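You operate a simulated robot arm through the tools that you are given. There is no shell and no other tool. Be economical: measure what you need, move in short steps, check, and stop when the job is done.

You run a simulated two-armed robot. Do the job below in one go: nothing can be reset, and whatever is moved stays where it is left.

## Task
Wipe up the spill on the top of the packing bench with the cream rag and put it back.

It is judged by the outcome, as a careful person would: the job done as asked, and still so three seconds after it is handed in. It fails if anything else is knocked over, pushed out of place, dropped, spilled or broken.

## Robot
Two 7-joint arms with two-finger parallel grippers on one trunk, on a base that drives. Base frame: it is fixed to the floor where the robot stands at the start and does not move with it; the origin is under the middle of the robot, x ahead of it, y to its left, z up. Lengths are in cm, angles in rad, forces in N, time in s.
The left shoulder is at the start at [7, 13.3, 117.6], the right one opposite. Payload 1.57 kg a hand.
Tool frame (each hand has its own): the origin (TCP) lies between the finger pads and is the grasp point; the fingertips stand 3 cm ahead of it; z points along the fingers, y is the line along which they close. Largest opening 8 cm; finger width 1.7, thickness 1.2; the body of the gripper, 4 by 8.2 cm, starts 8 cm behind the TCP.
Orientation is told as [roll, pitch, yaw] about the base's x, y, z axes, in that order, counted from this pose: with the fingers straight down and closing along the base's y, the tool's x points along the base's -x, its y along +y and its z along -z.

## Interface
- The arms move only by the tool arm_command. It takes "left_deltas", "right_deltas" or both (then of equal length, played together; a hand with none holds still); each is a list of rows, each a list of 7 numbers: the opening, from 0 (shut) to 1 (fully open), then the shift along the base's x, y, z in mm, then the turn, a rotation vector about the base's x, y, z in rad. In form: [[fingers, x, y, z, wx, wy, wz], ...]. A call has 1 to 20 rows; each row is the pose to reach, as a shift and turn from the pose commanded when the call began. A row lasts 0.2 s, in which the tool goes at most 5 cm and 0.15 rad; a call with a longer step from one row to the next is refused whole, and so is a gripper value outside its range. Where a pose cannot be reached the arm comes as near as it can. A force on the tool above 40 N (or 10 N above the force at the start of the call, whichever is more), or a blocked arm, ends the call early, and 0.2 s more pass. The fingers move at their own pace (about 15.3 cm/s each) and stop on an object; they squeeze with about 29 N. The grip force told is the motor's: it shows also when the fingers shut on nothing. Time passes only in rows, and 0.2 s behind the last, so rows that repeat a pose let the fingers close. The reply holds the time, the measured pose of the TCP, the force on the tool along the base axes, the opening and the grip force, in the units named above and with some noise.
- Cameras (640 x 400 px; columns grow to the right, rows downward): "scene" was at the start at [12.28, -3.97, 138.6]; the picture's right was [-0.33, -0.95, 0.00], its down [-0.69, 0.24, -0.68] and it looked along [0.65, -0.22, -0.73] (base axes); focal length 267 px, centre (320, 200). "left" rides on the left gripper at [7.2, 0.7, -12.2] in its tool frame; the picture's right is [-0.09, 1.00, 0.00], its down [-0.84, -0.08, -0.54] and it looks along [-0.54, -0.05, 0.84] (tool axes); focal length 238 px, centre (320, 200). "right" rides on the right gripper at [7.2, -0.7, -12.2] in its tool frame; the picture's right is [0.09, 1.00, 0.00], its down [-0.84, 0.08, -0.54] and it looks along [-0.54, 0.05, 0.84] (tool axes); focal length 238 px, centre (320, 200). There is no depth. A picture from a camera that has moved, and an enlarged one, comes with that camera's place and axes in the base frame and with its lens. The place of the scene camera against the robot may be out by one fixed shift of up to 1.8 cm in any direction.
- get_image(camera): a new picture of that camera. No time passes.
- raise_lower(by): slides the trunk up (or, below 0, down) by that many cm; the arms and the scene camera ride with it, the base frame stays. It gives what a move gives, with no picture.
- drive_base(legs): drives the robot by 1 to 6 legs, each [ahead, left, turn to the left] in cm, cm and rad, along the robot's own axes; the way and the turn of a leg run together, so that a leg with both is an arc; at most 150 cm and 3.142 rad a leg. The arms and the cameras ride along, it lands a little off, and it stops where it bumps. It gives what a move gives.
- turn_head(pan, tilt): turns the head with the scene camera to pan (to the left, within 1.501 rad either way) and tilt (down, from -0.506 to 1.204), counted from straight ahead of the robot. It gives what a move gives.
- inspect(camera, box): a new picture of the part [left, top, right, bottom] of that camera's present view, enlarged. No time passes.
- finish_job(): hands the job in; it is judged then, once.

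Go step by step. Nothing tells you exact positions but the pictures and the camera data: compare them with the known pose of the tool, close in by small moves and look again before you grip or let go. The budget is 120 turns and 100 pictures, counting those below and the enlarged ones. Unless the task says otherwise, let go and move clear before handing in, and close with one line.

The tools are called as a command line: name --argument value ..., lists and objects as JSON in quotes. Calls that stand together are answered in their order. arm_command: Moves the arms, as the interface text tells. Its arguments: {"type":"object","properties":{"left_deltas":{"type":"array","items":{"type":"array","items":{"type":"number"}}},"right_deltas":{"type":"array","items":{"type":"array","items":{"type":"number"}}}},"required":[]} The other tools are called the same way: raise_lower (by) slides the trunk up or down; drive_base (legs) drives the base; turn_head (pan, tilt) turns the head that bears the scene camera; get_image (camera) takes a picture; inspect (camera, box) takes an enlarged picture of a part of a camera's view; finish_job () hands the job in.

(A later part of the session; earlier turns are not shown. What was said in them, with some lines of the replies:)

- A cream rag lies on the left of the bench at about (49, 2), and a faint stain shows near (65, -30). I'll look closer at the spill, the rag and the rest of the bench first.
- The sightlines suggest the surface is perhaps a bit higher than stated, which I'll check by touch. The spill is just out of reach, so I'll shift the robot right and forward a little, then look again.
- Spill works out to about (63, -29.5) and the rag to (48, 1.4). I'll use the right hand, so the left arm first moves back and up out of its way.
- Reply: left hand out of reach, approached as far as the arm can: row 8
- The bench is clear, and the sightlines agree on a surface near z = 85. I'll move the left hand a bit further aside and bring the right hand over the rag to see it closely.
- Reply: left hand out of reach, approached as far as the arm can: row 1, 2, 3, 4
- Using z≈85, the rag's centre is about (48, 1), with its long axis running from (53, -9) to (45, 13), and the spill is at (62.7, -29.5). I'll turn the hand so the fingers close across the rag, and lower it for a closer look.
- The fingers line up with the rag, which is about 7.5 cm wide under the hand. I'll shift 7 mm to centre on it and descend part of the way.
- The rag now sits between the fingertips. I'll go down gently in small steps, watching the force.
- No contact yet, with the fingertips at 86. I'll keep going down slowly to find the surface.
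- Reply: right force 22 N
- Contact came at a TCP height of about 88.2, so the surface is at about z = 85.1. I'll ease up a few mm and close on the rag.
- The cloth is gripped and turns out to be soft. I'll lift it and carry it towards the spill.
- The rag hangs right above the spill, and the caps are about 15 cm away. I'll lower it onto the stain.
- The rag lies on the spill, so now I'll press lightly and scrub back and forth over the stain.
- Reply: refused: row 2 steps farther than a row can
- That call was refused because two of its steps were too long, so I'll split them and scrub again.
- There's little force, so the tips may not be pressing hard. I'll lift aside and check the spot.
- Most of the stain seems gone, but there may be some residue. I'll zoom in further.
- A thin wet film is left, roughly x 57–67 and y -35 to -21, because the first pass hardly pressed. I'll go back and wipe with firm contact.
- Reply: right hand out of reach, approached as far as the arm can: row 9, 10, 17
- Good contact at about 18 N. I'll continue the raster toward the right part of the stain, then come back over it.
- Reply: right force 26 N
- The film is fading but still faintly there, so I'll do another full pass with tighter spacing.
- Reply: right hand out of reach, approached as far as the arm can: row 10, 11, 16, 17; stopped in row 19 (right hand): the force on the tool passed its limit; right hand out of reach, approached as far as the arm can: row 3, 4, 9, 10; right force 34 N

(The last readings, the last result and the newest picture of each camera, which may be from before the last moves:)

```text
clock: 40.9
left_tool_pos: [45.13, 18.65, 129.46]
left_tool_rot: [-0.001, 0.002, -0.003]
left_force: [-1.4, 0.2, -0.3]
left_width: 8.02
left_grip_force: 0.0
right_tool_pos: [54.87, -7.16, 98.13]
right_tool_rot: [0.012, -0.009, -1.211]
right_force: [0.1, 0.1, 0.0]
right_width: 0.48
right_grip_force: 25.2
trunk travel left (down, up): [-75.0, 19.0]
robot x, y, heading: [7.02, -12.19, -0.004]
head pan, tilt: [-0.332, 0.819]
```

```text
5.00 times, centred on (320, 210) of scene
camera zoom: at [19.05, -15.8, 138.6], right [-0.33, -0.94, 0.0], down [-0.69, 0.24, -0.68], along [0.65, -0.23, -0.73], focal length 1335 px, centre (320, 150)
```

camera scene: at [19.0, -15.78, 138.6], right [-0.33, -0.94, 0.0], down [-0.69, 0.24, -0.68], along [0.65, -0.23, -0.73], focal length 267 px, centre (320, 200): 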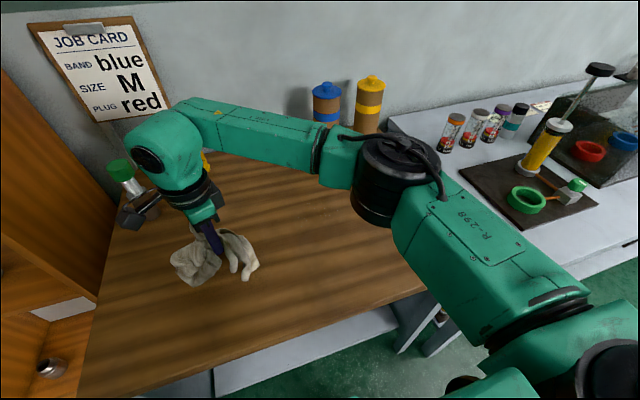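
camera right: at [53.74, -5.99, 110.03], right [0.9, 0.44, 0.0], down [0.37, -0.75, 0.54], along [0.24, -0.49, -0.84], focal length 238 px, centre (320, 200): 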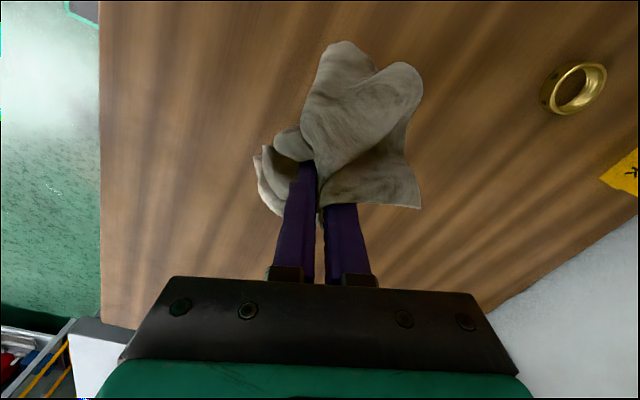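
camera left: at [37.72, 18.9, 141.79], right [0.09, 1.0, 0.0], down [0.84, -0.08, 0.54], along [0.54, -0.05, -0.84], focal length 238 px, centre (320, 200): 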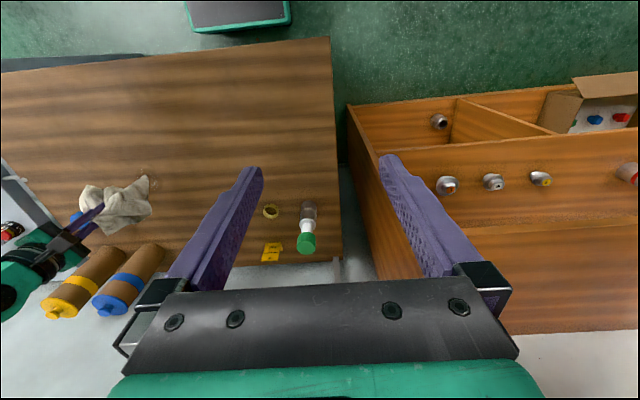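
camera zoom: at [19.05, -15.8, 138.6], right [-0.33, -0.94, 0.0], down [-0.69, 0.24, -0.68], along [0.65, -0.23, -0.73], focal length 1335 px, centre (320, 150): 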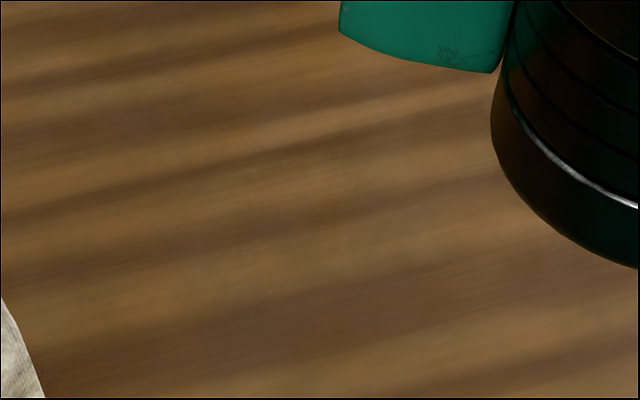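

It's almost gone, with only faint flecks left. I'll do one more pass to finish.

arm_command --right_deltas '[[0, 8, -45, 0, 0, 0, 0], [0, 16, -90, 0, 0, 0, 0], [0, 24, -130, 0, 0, 0, 0], [0, 30, -160, 0, 0, 0, 0], [0, 30, -160, -40, 0, 0, 0], [0, 30, -160, -80, 0, 0, 0], [0, 30, -160, -100, 0, 0, 0], [0, 30, -160, -103, 0, 0, 0], [0, 70, -160, -103, 0, 0, 0], [0, 110, -160, -103, 0, 0, 0], [0, 110, -178, -103, 0, 0, 0], [0, 70, -178, -103, 0, 0, 0], [0, 30, -178, -103, 0, 0, 0], [0, 30, -195, -103, 0, 0, 0], [0, 70, -195, -103, 0, 0, 0], [0, 110, -195, -103, 0, 0, 0]]'

arm_command --right_deltas '[[0, 0, -15, 0, 0, 0, 0], [0, -40, -15, 0, 0, 0, 0], [0, -80, -15, 0, 0, 0, 0], [0, -80, -30, 0, 0, 0, 0], [0, -40, -30, 0, 0, 0, 0], [0, 0, -30, 0, 0, 0, 0], [0, 0, -45, 0, 0, 0, 0], [0, -40, -45, 0, 0, 0, 0], [0, -80, -45, 0, 0, 0, 0], [0, -80, -60, 0, 0, 0, 0], [0, -40, -60, 0, 0, 0, 0], [0, -5, -60, 0, 0, 0, 0], [0, -5, -75, 0, 0, 0, 0], [0, -40, -75, 0, 0, 0, 0], [0, -75, -75, 0, 0, 0, 0], [0, -50, -40, 0, 0, 0, 0], [0, -30, 0, 0, 0, 0, 0], [0, -60, 10, 0, 0, 0, 0]]'

arm_command --right_deltas '[[0, 0, 0, 40, 0, 0, 0], [0, 0, 0, 80, 0, 0, 0], [0, 0, 45, 100, 0, 0, 0], [0, -20, 80, 100, 0, 0, 0], [0, -40, 115, 100, 0, 0, 0], [0, -60, 150, 100, 0, 0, 0], [0, -60, 190, 100, 0, 0, 0]]'

inspect --camera "scene" --box '[256, 170, 384, 250]'

get_image --camera "scene"

get_image --camera "right"

```text
clock: 44.3
left_tool_pos: [44.94, 18.78, 129.45]
left_tool_rot: [-0.004, 0.0, -0.002]
left_force: [0.5, 1.1, 0.5]
left_width: 7.99
left_grip_force: 0.1
right_tool_pos: [66.26, -26.5, 87.98]
right_tool_rot: [0.014, -0.011, -1.207]
right_force: [-0.8, 1.5, 2.8]
right_width: 0.47
right_grip_force: 25.0
trunk travel left (down, up): [-75.0, 19.0]
robot x, y, heading: [6.8, -11.71, -0.003]
head pan, tilt: [-0.332, 0.819]
```

```text
clock: 46.2
left_tool_pos: [44.77, 18.0, 129.58]
left_tool_rot: [0.004, 0.0, -0.002]
left_force: [-0.3, -0.6, 0.2]
left_width: 8.01
left_grip_force: 0.0
right_tool_pos: [62.0, -31.46, 88.3]
right_tool_rot: [0.042, -0.009, -1.212]
right_force: [0.7, -0.1, 0.5]
right_width: 0.46
right_grip_force: 25.3
trunk travel left (down, up): [-75.0, 19.0]
robot x, y, heading: [6.87, -12.32, -0.005]
head pan, tilt: [-0.332, 0.819]
stopped in row 9 (right hand): the force on the tool passed its limit (the readings are from after the stop); the commanded pose is now the measured one
```

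```text
clock: 47.8
left_tool_pos: [45.12, 18.61, 129.43]
left_tool_rot: [-0.002, 0.002, -0.002]
left_force: [-0.4, 1.2, 0.1]
left_width: 7.98
left_grip_force: 0.0
right_tool_pos: [56.26, -11.9, 98.07]
right_tool_rot: [0.036, -0.011, -1.212]
right_force: [-0.1, 0.5, 0.0]
right_width: 0.45
right_grip_force: 24.6
trunk travel left (down, up): [-75.0, 19.0]
robot x, y, heading: [6.97, -12.18, -0.003]
head pan, tilt: [-0.332, 0.819]
```

```text
5.00 times, centred on (320, 210) of scene
camera zoom: at [19.16, -15.83, 138.6], right [-0.33, -0.94, 0.0], down [-0.69, 0.24, -0.68], along [0.65, -0.23, -0.73], focal length 1335 px, centre (320, 150)
```

zoom: 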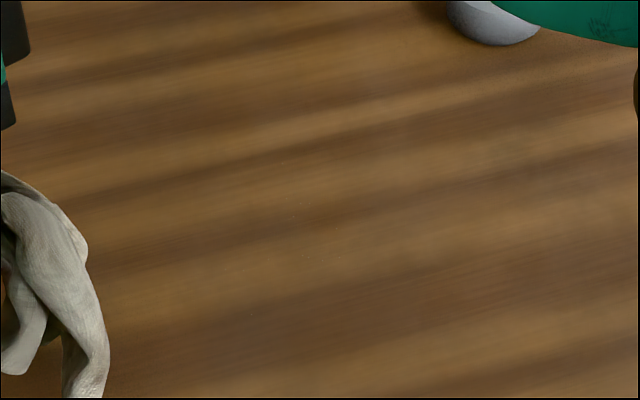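

```text
60 pictures are left
camera scene: at [19.16, -15.83, 138.6], right [-0.33, -0.94, 0.0], down [-0.69, 0.24, -0.68], along [0.65, -0.23, -0.73], focal length 267 px, centre (320, 200)
```

scene: 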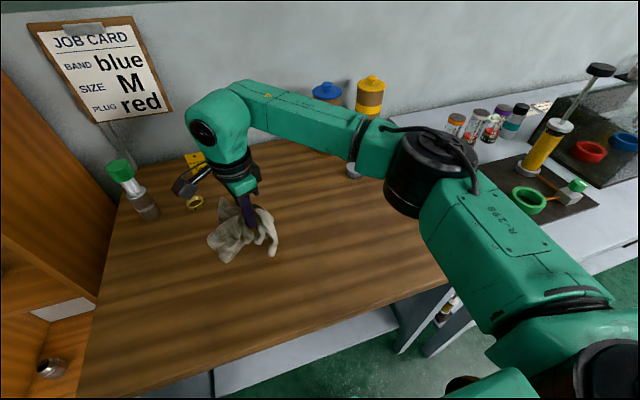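

```text
59 pictures are left
camera right: at [52.68, -5.42, 110.17], right [0.9, 0.44, 0.04], down [0.34, -0.76, 0.55], along [0.27, -0.49, -0.83], focal length 238 px, centre (320, 200)
```

right: 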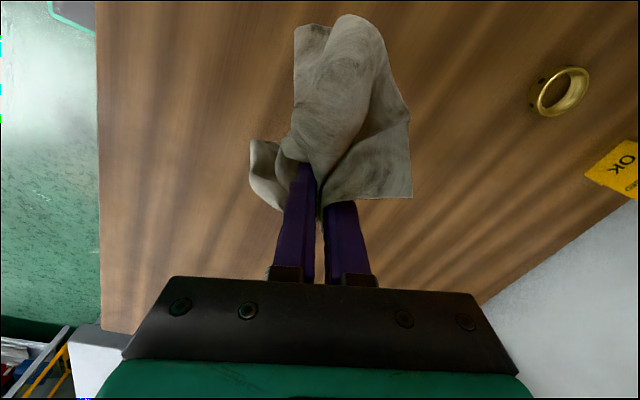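

The stain looks gone, so I'll check the last specks at high zoom.

inspect --camera "scene" --box '[288, 185, 352, 235]'

inspect --camera "left" --box '[80, 130, 180, 200]'

```text
8.00 times, centred on (320, 210) of scene
camera zoom: at [19.16, -15.83, 138.6], right [-0.33, -0.94, 0.0], down [-0.69, 0.24, -0.68], along [0.65, -0.23, -0.73], focal length 2136 px, centre (320, 120)
```

zoom: 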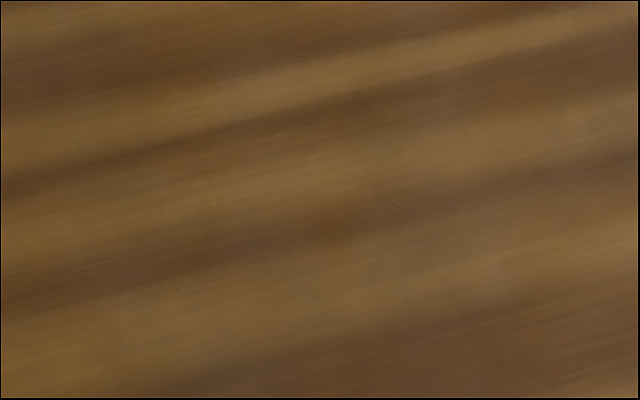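

```text
5.71 times, centred on (130, 165) of left
camera zoom: at [37.86, 19.23, 141.68], right [0.09, 1.0, 0.0], down [0.84, -0.08, 0.54], along [0.54, -0.05, -0.84], focal length 1362 px, centre (1406, 400)
```

zoom: 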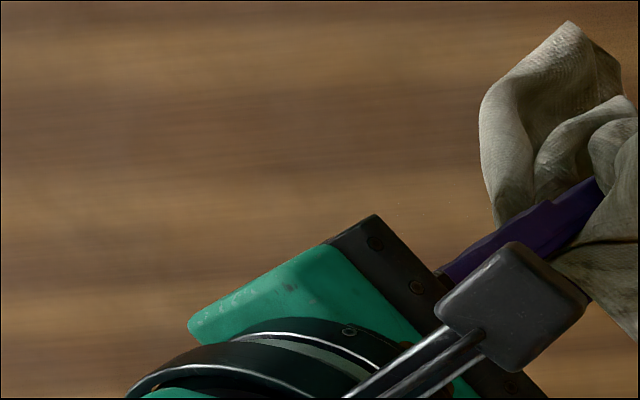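

Only a few minute specks remain, around (59–61, -24 to -32). I'll level the hand and make one last pass with y-direction strokes there.

arm_command --right_deltas '[[0, 0, -45, 0, -0.036, 0.011, 0], [0, 7, -90, 0, -0.036, 0.011, 0], [0, 7, -90, -45, -0.036, 0.011, 0], [0, 7, -90, -85, -0.036, 0.011, 0], [0, 7, -90, -100, -0.036, 0.011, 0], [0, 7, -90, -104, -0.036, 0.011, 0], [0, 7, -130, -104, -0.036, 0.011, 0], [0, 7, -170, -104, -0.036, 0.011, 0], [0, 7, -210, -104, -0.036, 0.011, 0], [0, 22, -210, -104, -0.036, 0.011, 0], [0, 22, -170, -104, -0.036, 0.011, 0], [0, 22, -130, -104, -0.036, 0.011, 0], [0, 22, -90, -104, -0.036, 0.011, 0], [0, 37, -90, -104, -0.036, 0.011, 0], [0, 37, -130, -104, -0.036, 0.011, 0], [0, 37, -170, -104, -0.036, 0.011, 0], [0, 37, -210, -104, -0.036, 0.011, 0]]'

arm_command --right_deltas '[[0, 15, 0, 0, 0, 0, 0], [0, 15, 40, 0, 0, 0, 0], [0, 15, 80, 0, 0, 0, 0], [0, 15, 120, 0, 0, 0, 0], [0, 30, 120, 0, 0, 0, 0], [0, 30, 80, 0, 0, 0, 0], [0, 30, 40, 0, 0, 0, 0], [0, 30, 0, 0, 0, 0, 0], [0, 45, 0, 0, 0, 0, 0], [0, 45, 40, 0, 0, 0, 0], [0, 45, 80, 0, 0, 0, 0], [0, 20, 110, 0, 0, 0, 0], [0, 0, 110, 0, 0, 0, 0]]'

arm_command --right_deltas '[[0, 0, 0, 40, 0, 0, 0], [0, 0, 0, 80, 0, 0, 0], [0, 0, 45, 100, 0, 0, 0], [0, -20, 80, 100, 0, 0, 0], [0, -40, 115, 100, 0, 0, 0]]'

inspect --camera "scene" --box '[288, 185, 352, 235]'

get_image --camera "right"

```text
clock: 50.2
left_tool_pos: [44.68, 18.15, 129.65]
left_tool_rot: [0.0, -0.001, -0.006]
left_force: [-1.0, 1.0, -1.2]
left_width: 8.01
left_grip_force: 0.1
right_tool_pos: [58.22, -32.32, 88.09]
right_tool_rot: [0.011, -0.056, -1.223]
right_force: [-10.2, -3.5, 11.6]
right_width: 0.45
right_grip_force: 25.6
trunk travel left (down, up): [-75.0, 19.0]
robot x, y, heading: [7.14, -11.97, -0.006]
head pan, tilt: [-0.332, 0.819]
stopped in row 11 (right hand): the force on the tool passed its limit (the readings are from after the stop); the commanded pose is now the measured one
```

```text
clock: 50.8
left_tool_pos: [44.69, 18.22, 129.63]
left_tool_rot: [0.001, -0.001, -0.008]
left_force: [-0.6, 0.7, 0.0]
left_width: 8.0
left_grip_force: 0.0
right_tool_pos: [59.97, -30.23, 88.01]
right_tool_rot: [0.015, -0.075, -1.24]
right_force: [-7.9, -10.7, 14.7]
right_width: 0.47
right_grip_force: 25.1
trunk travel left (down, up): [-75.0, 19.0]
robot x, y, heading: [6.86, -12.12, -0.005]
head pan, tilt: [-0.332, 0.819]
stopped in row 3 (right hand): the force on the tool passed its limit (the readings are from after the stop); the commanded pose is now the measured one
```

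```text
clock: 52.0
left_tool_pos: [45.03, 18.2, 129.37]
left_tool_rot: [0.0, 0.0, -0.008]
left_force: [-0.1, 0.3, 0.0]
left_width: 8.0
left_grip_force: 0.1
right_tool_pos: [55.93, -18.43, 97.59]
right_tool_rot: [0.016, -0.071, -1.238]
right_force: [-0.6, 0.6, 0.9]
right_width: 0.45
right_grip_force: 24.6
trunk travel left (down, up): [-75.0, 19.0]
robot x, y, heading: [7.01, -12.52, -0.006]
head pan, tilt: [-0.332, 0.819]
```

```text
8.00 times, centred on (320, 210) of scene
camera zoom: at [18.95, -16.1, 138.62], right [-0.33, -0.94, 0.0], down [-0.69, 0.24, -0.68], along [0.65, -0.23, -0.73], focal length 2136 px, centre (320, 120)
```

zoom: 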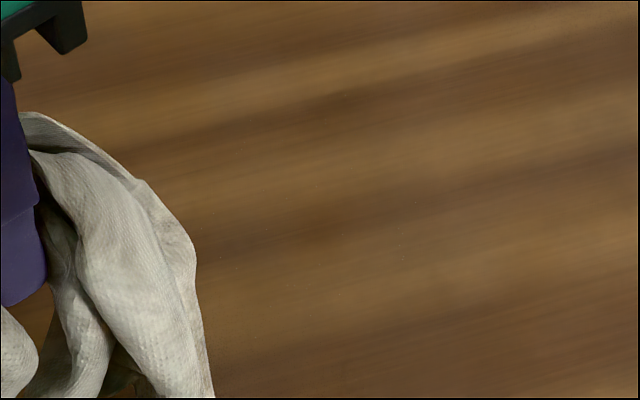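

```text
55 pictures are left
camera right: at [52.44, -11.05, 109.22], right [0.91, 0.41, 0.01], down [0.33, -0.73, 0.6], along [0.25, -0.54, -0.8], focal length 238 px, centre (320, 200)
```

right: 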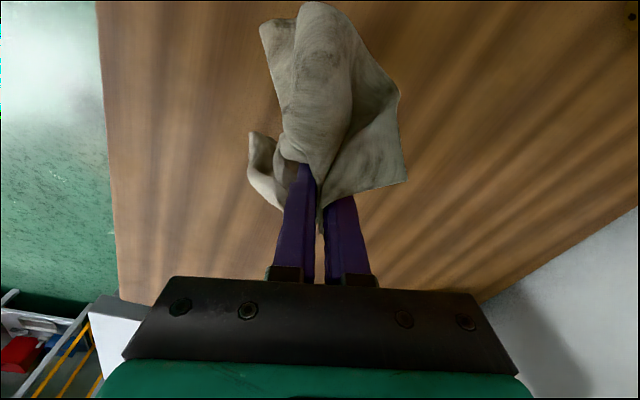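

The bench is clean now. I'll level the hand and carry the rag back to where I picked it up, at (47.3, 0.3).

arm_command --right_deltas '[[0, 0, 0, 20, 0.031, 0.019, 0.018], [0, -15, 35, 30, 0.062, 0.038, 0.036], [0, -30, 70, 30, 0.062, 0.038, 0.036], [0, -45, 105, 30, 0.062, 0.038, 0.036], [0, -60, 140, 30, 0.062, 0.038, 0.036], [0, -75, 170, 30, 0.062, 0.038, 0.036], [0, -86, 187, 30, 0.062, 0.038, 0.036], [0, -86, 187, 30, 0.062, 0.038, 0.036]]'

get_image --camera "right"

get_image --camera "left"

get_image --camera "scene"

```text
clock: 53.8
left_tool_pos: [45.09, 18.05, 129.6]
left_tool_rot: [0.0, 0.002, -0.006]
left_force: [0.5, 1.0, -0.5]
left_width: 7.96
left_grip_force: 0.0
right_tool_pos: [47.75, 0.23, 100.76]
right_tool_rot: [0.0, 0.001, -1.2]
right_force: [-0.1, -0.7, 0.0]
right_width: 0.45
right_grip_force: 25.4
trunk travel left (down, up): [-75.0, 19.0]
robot x, y, heading: [6.77, -12.0, -0.009]
head pan, tilt: [-0.332, 0.819]
```

```text
54 pictures are left
camera right: at [44.45, 6.84, 113.05], right [0.9, 0.45, 0.0], down [0.37, -0.75, 0.54], along [0.24, -0.48, -0.84], focal length 238 px, centre (320, 200)
```

right: 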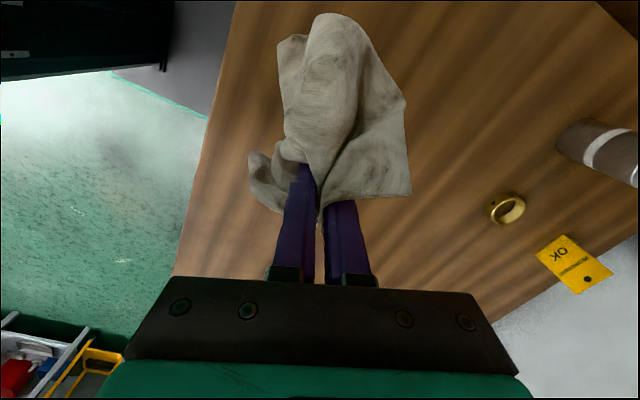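

```text
53 pictures are left
camera left: at [37.93, 18.76, 141.76], right [0.1, 1.0, 0.0], down [0.84, -0.08, 0.54], along [0.54, -0.05, -0.84], focal length 238 px, centre (320, 200)
```

left: 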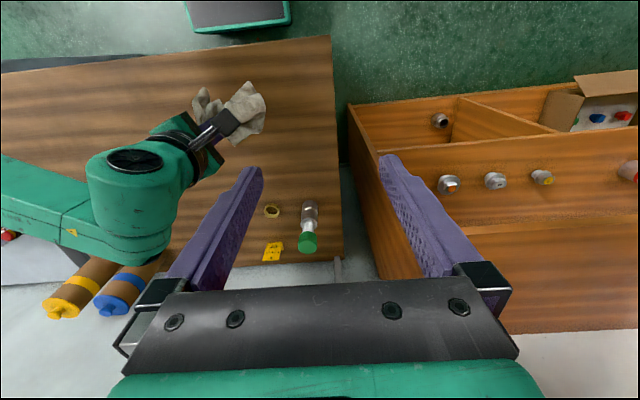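

```text
52 pictures are left
camera scene: at [19.09, -16.22, 138.6], right [-0.33, -0.94, 0.0], down [-0.69, 0.24, -0.68], along [0.64, -0.23, -0.73], focal length 267 px, centre (320, 200)
```

scene: 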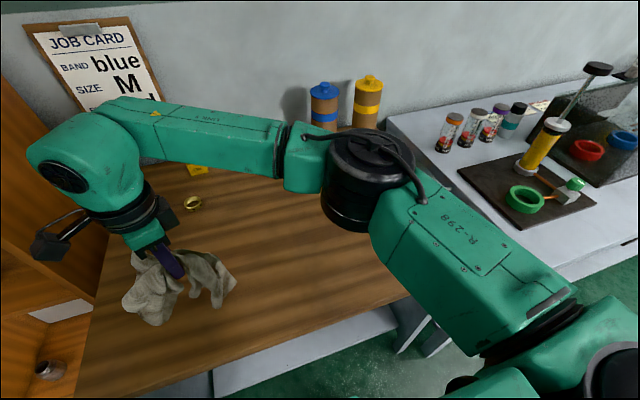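

The rag is over its original place, so I'll lower it, open the fingers and lift clear.

arm_command --right_deltas '[[0, -4, 0, -35, 0, 0, 0], [0, -4, 0, -70, 0, 0, 0], [0, -4, 0, -100, 0, 0, 0], [0, -4, 0, -114, 0, 0, 0], [0, -4, 0, -119, 0, 0, 0], [0, -4, 0, -119, 0, 0, 0], [0.3, -4, 0, -119, 0, 0, 0], [0.6, -4, 0, -119, 0, 0, 0], [1, -4, 0, -119, 0, 0, 0], [1, -4, 0, -119, 0, 0, 0], [1, -4, 0, -119, 0, 0, 0]]'

get_image --camera "right"

```text
clock: 56.2
left_tool_pos: [45.0, 18.23, 129.49]
left_tool_rot: [0.001, -0.001, -0.007]
left_force: [1.2, 0.6, -1.0]
left_width: 8.0
left_grip_force: 0.1
right_tool_pos: [47.3, -0.01, 88.85]
right_tool_rot: [0.0, 0.002, -1.199]
right_force: [-0.3, 0.3, 0.5]
right_width: 7.97
right_grip_force: 0.1
trunk travel left (down, up): [-75.0, 19.0]
robot x, y, heading: [6.75, -12.15, -0.003]
head pan, tilt: [-0.332, 0.819]
```

```text
51 pictures are left
camera right: at [43.98, 6.55, 101.06], right [0.89, 0.45, 0.0], down [0.38, -0.75, 0.54], along [0.24, -0.48, -0.84], focal length 238 px, centre (320, 200)
```

right: 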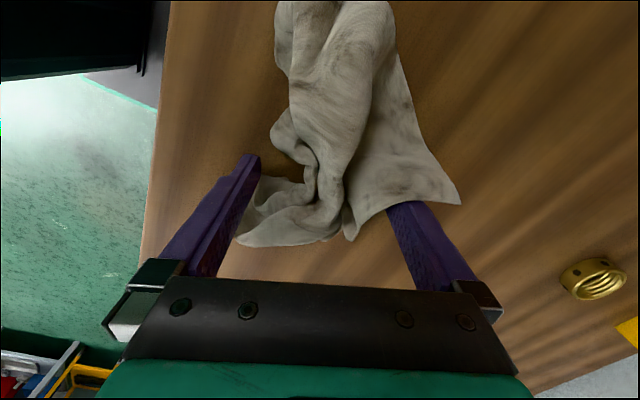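

It's released, with one flap resting lightly over a fingertip. I'll lift slowly so it slides off.

arm_command --right_deltas '[[1, 0, 0, 10, 0, 0, 0], [1, 0, 0, 20, 0, 0, 0], [1, 0, 0, 35, 0, 0, 0], [1, 0, 0, 55, 0, 0, 0], [1, 0, 0, 90, 0, 0, 0], [1, 0, 0, 130, 0, 0, 0]]'

get_image --camera "right"

```text
clock: 57.6
left_tool_pos: [45.05, 18.13, 129.52]
left_tool_rot: [0.0, 0.002, -0.006]
left_force: [0.1, -0.8, 0.1]
left_width: 8.01
left_grip_force: 0.1
right_tool_pos: [46.71, -0.2, 102.23]
right_tool_rot: [0.003, 0.002, -1.201]
right_force: [-1.3, 0.1, 0.4]
right_width: 8.0
right_grip_force: 0.0
trunk travel left (down, up): [-75.0, 19.0]
robot x, y, heading: [6.81, -11.73, -0.007]
head pan, tilt: [-0.332, 0.819]
```

```text
50 pictures are left
camera right: at [43.39, 6.44, 114.37], right [0.89, 0.45, 0.0], down [0.38, -0.75, 0.54], along [0.24, -0.48, -0.84], focal length 238 px, centre (320, 200)
```

right: 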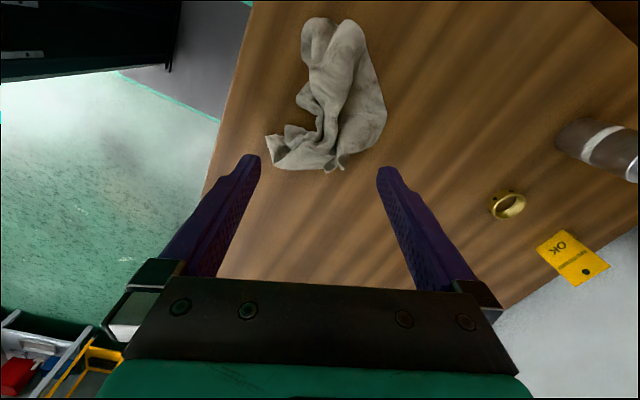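

The rag is back within about 1 cm of its original place. I'll retract the right arm and check the whole bench.

arm_command --right_deltas '[[1, 0, 0, 40, 0, 0, 0.1], [1, 0, -40, 60, 0, 0, 0.2], [1, 0, -85, 80, 0, 0, 0.3], [1, 0, -130, 90, 0, 0, 0.4], [1, 0, -175, 90, 0, 0, 0.5], [1, 0, -220, 90, 0, 0, 0.6], [1, 0, -265, 90, 0, 0, 0.7], [1, 0, -310, 90, 0, 0, 0.8], [1, 0, -355, 90, 0, 0, 0.95], [1, 0, -400, 90, 0, 0, 1.1], [1, 0, -420, 90, 0, 0, 1.2]]'

get_image --camera "scene"

get_image --camera "right"

get_image --camera "left"

```text
clock: 60.0
left_tool_pos: [45.12, 18.09, 129.48]
left_tool_rot: [-0.001, -0.001, -0.005]
left_force: [-0.1, 0.2, 0.0]
left_width: 8.0
left_grip_force: 0.1
right_tool_pos: [47.38, -42.15, 111.14]
right_tool_rot: [0.0, 0.002, 0.0]
right_force: [0.9, 0.5, 0.0]
right_width: 8.01
right_grip_force: 0.1
trunk travel left (down, up): [-75.0, 19.0]
robot x, y, heading: [6.61, -12.03, -0.014]
head pan, tilt: [-0.332, 0.819]
```

```text
49 pictures are left
camera scene: at [19.06, -16.25, 138.6], right [-0.33, -0.94, 0.0], down [-0.69, 0.24, -0.68], along [0.64, -0.23, -0.73], focal length 267 px, centre (320, 200)
```

scene: 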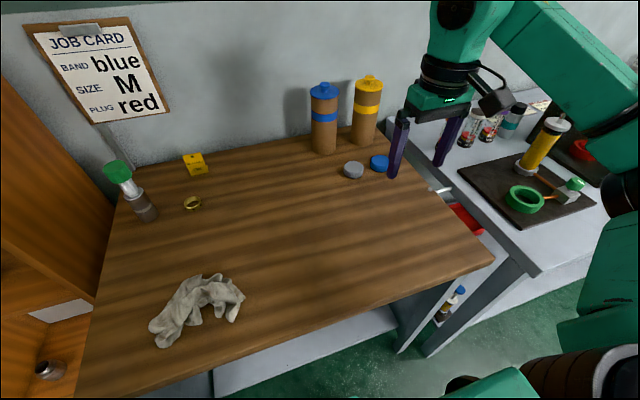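

```text
48 pictures are left
camera right: at [40.14, -42.7, 123.36], right [-0.09, 1.0, 0.0], down [0.84, 0.08, 0.54], along [0.54, 0.05, -0.84], focal length 238 px, centre (320, 200)
```

right: 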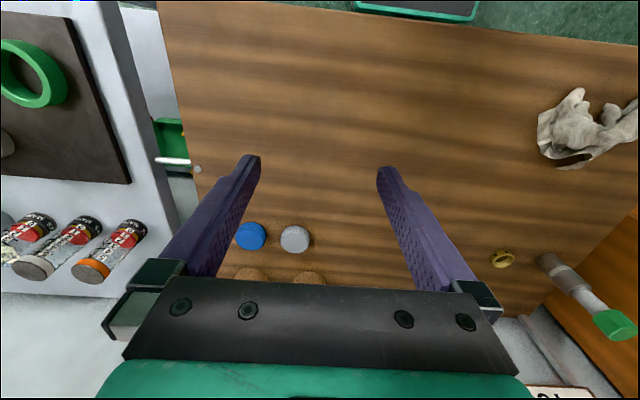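

```text
47 pictures are left
camera left: at [37.9, 18.74, 141.77], right [0.1, 1.0, 0.0], down [0.84, -0.08, 0.54], along [0.54, -0.05, -0.84], focal length 238 px, centre (320, 200)
```

left: 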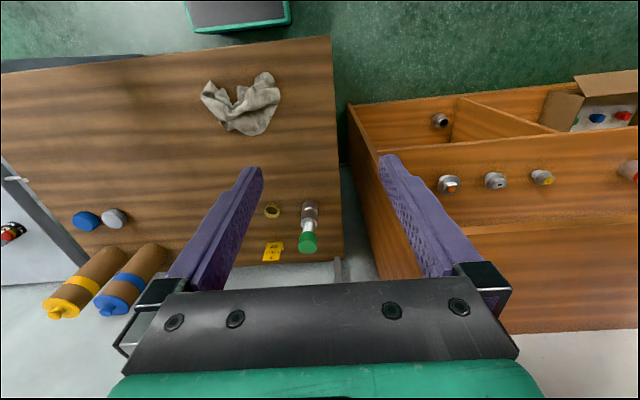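

The rag is back in place and nothing else has moved. One last look at the wiped area from both hand cameras.

inspect --camera "scene" --box '[256, 170, 384, 250]'

inspect --camera "left" --box '[70, 110, 230, 210]'

inspect --camera "right" --box '[260, 110, 420, 230]'

```text
5.00 times, centred on (320, 210) of scene
camera zoom: at [19.06, -16.25, 138.6], right [-0.33, -0.94, 0.0], down [-0.69, 0.24, -0.68], along [0.64, -0.23, -0.73], focal length 1335 px, centre (320, 150)
```

zoom: 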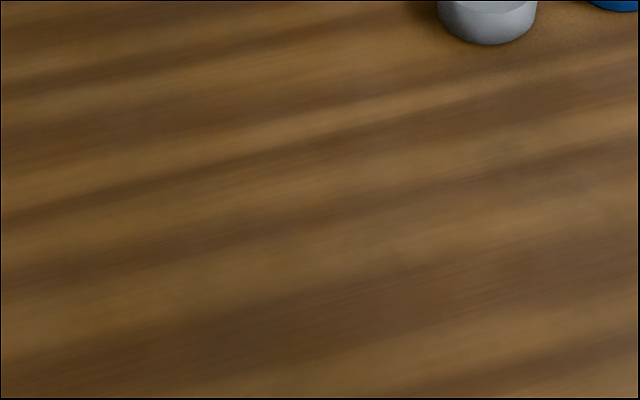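

```text
4.00 times, centred on (150, 160) of left
camera zoom: at [37.9, 18.74, 141.77], right [0.1, 1.0, 0.0], down [0.84, -0.08, 0.54], along [0.54, -0.05, -0.84], focal length 953 px, centre (1000, 360)
```

zoom: 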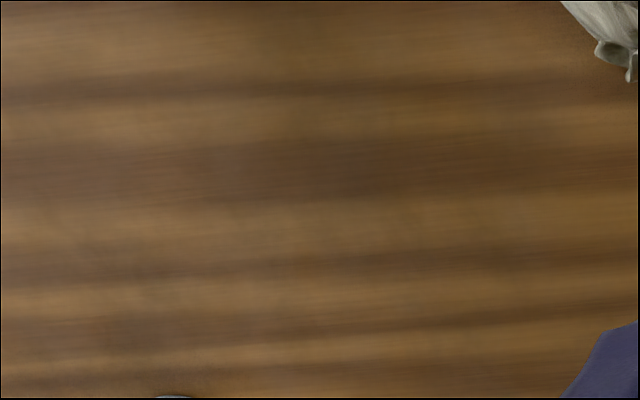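

```text
3.33 times, centred on (340, 170) of right
camera zoom: at [40.14, -42.7, 123.36], right [-0.09, 1.0, 0.0], down [0.84, 0.08, 0.54], along [0.54, 0.05, -0.84], focal length 794 px, centre (253, 300)
```

zoom: 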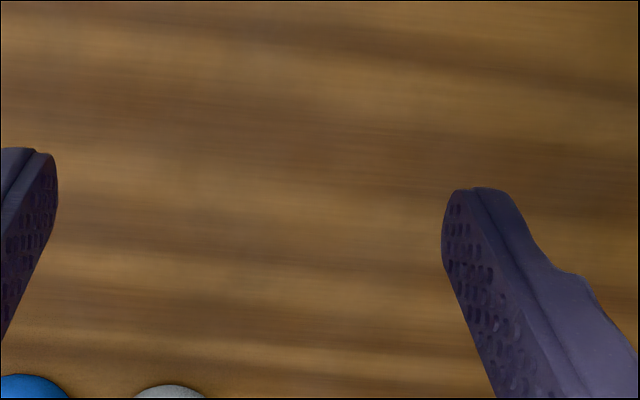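

The bench top is clean from all three views, the rag is back and both hands are clear. I'm handing it in.

finish_job

```text
The job is handed in.
```

I wiped the spill off the packing bench, and no stain shows in any of the three cameras. The cream rag is back within about 1–2 cm of where it lay, folded a little differently, and nothing else on the bench was disturbed.
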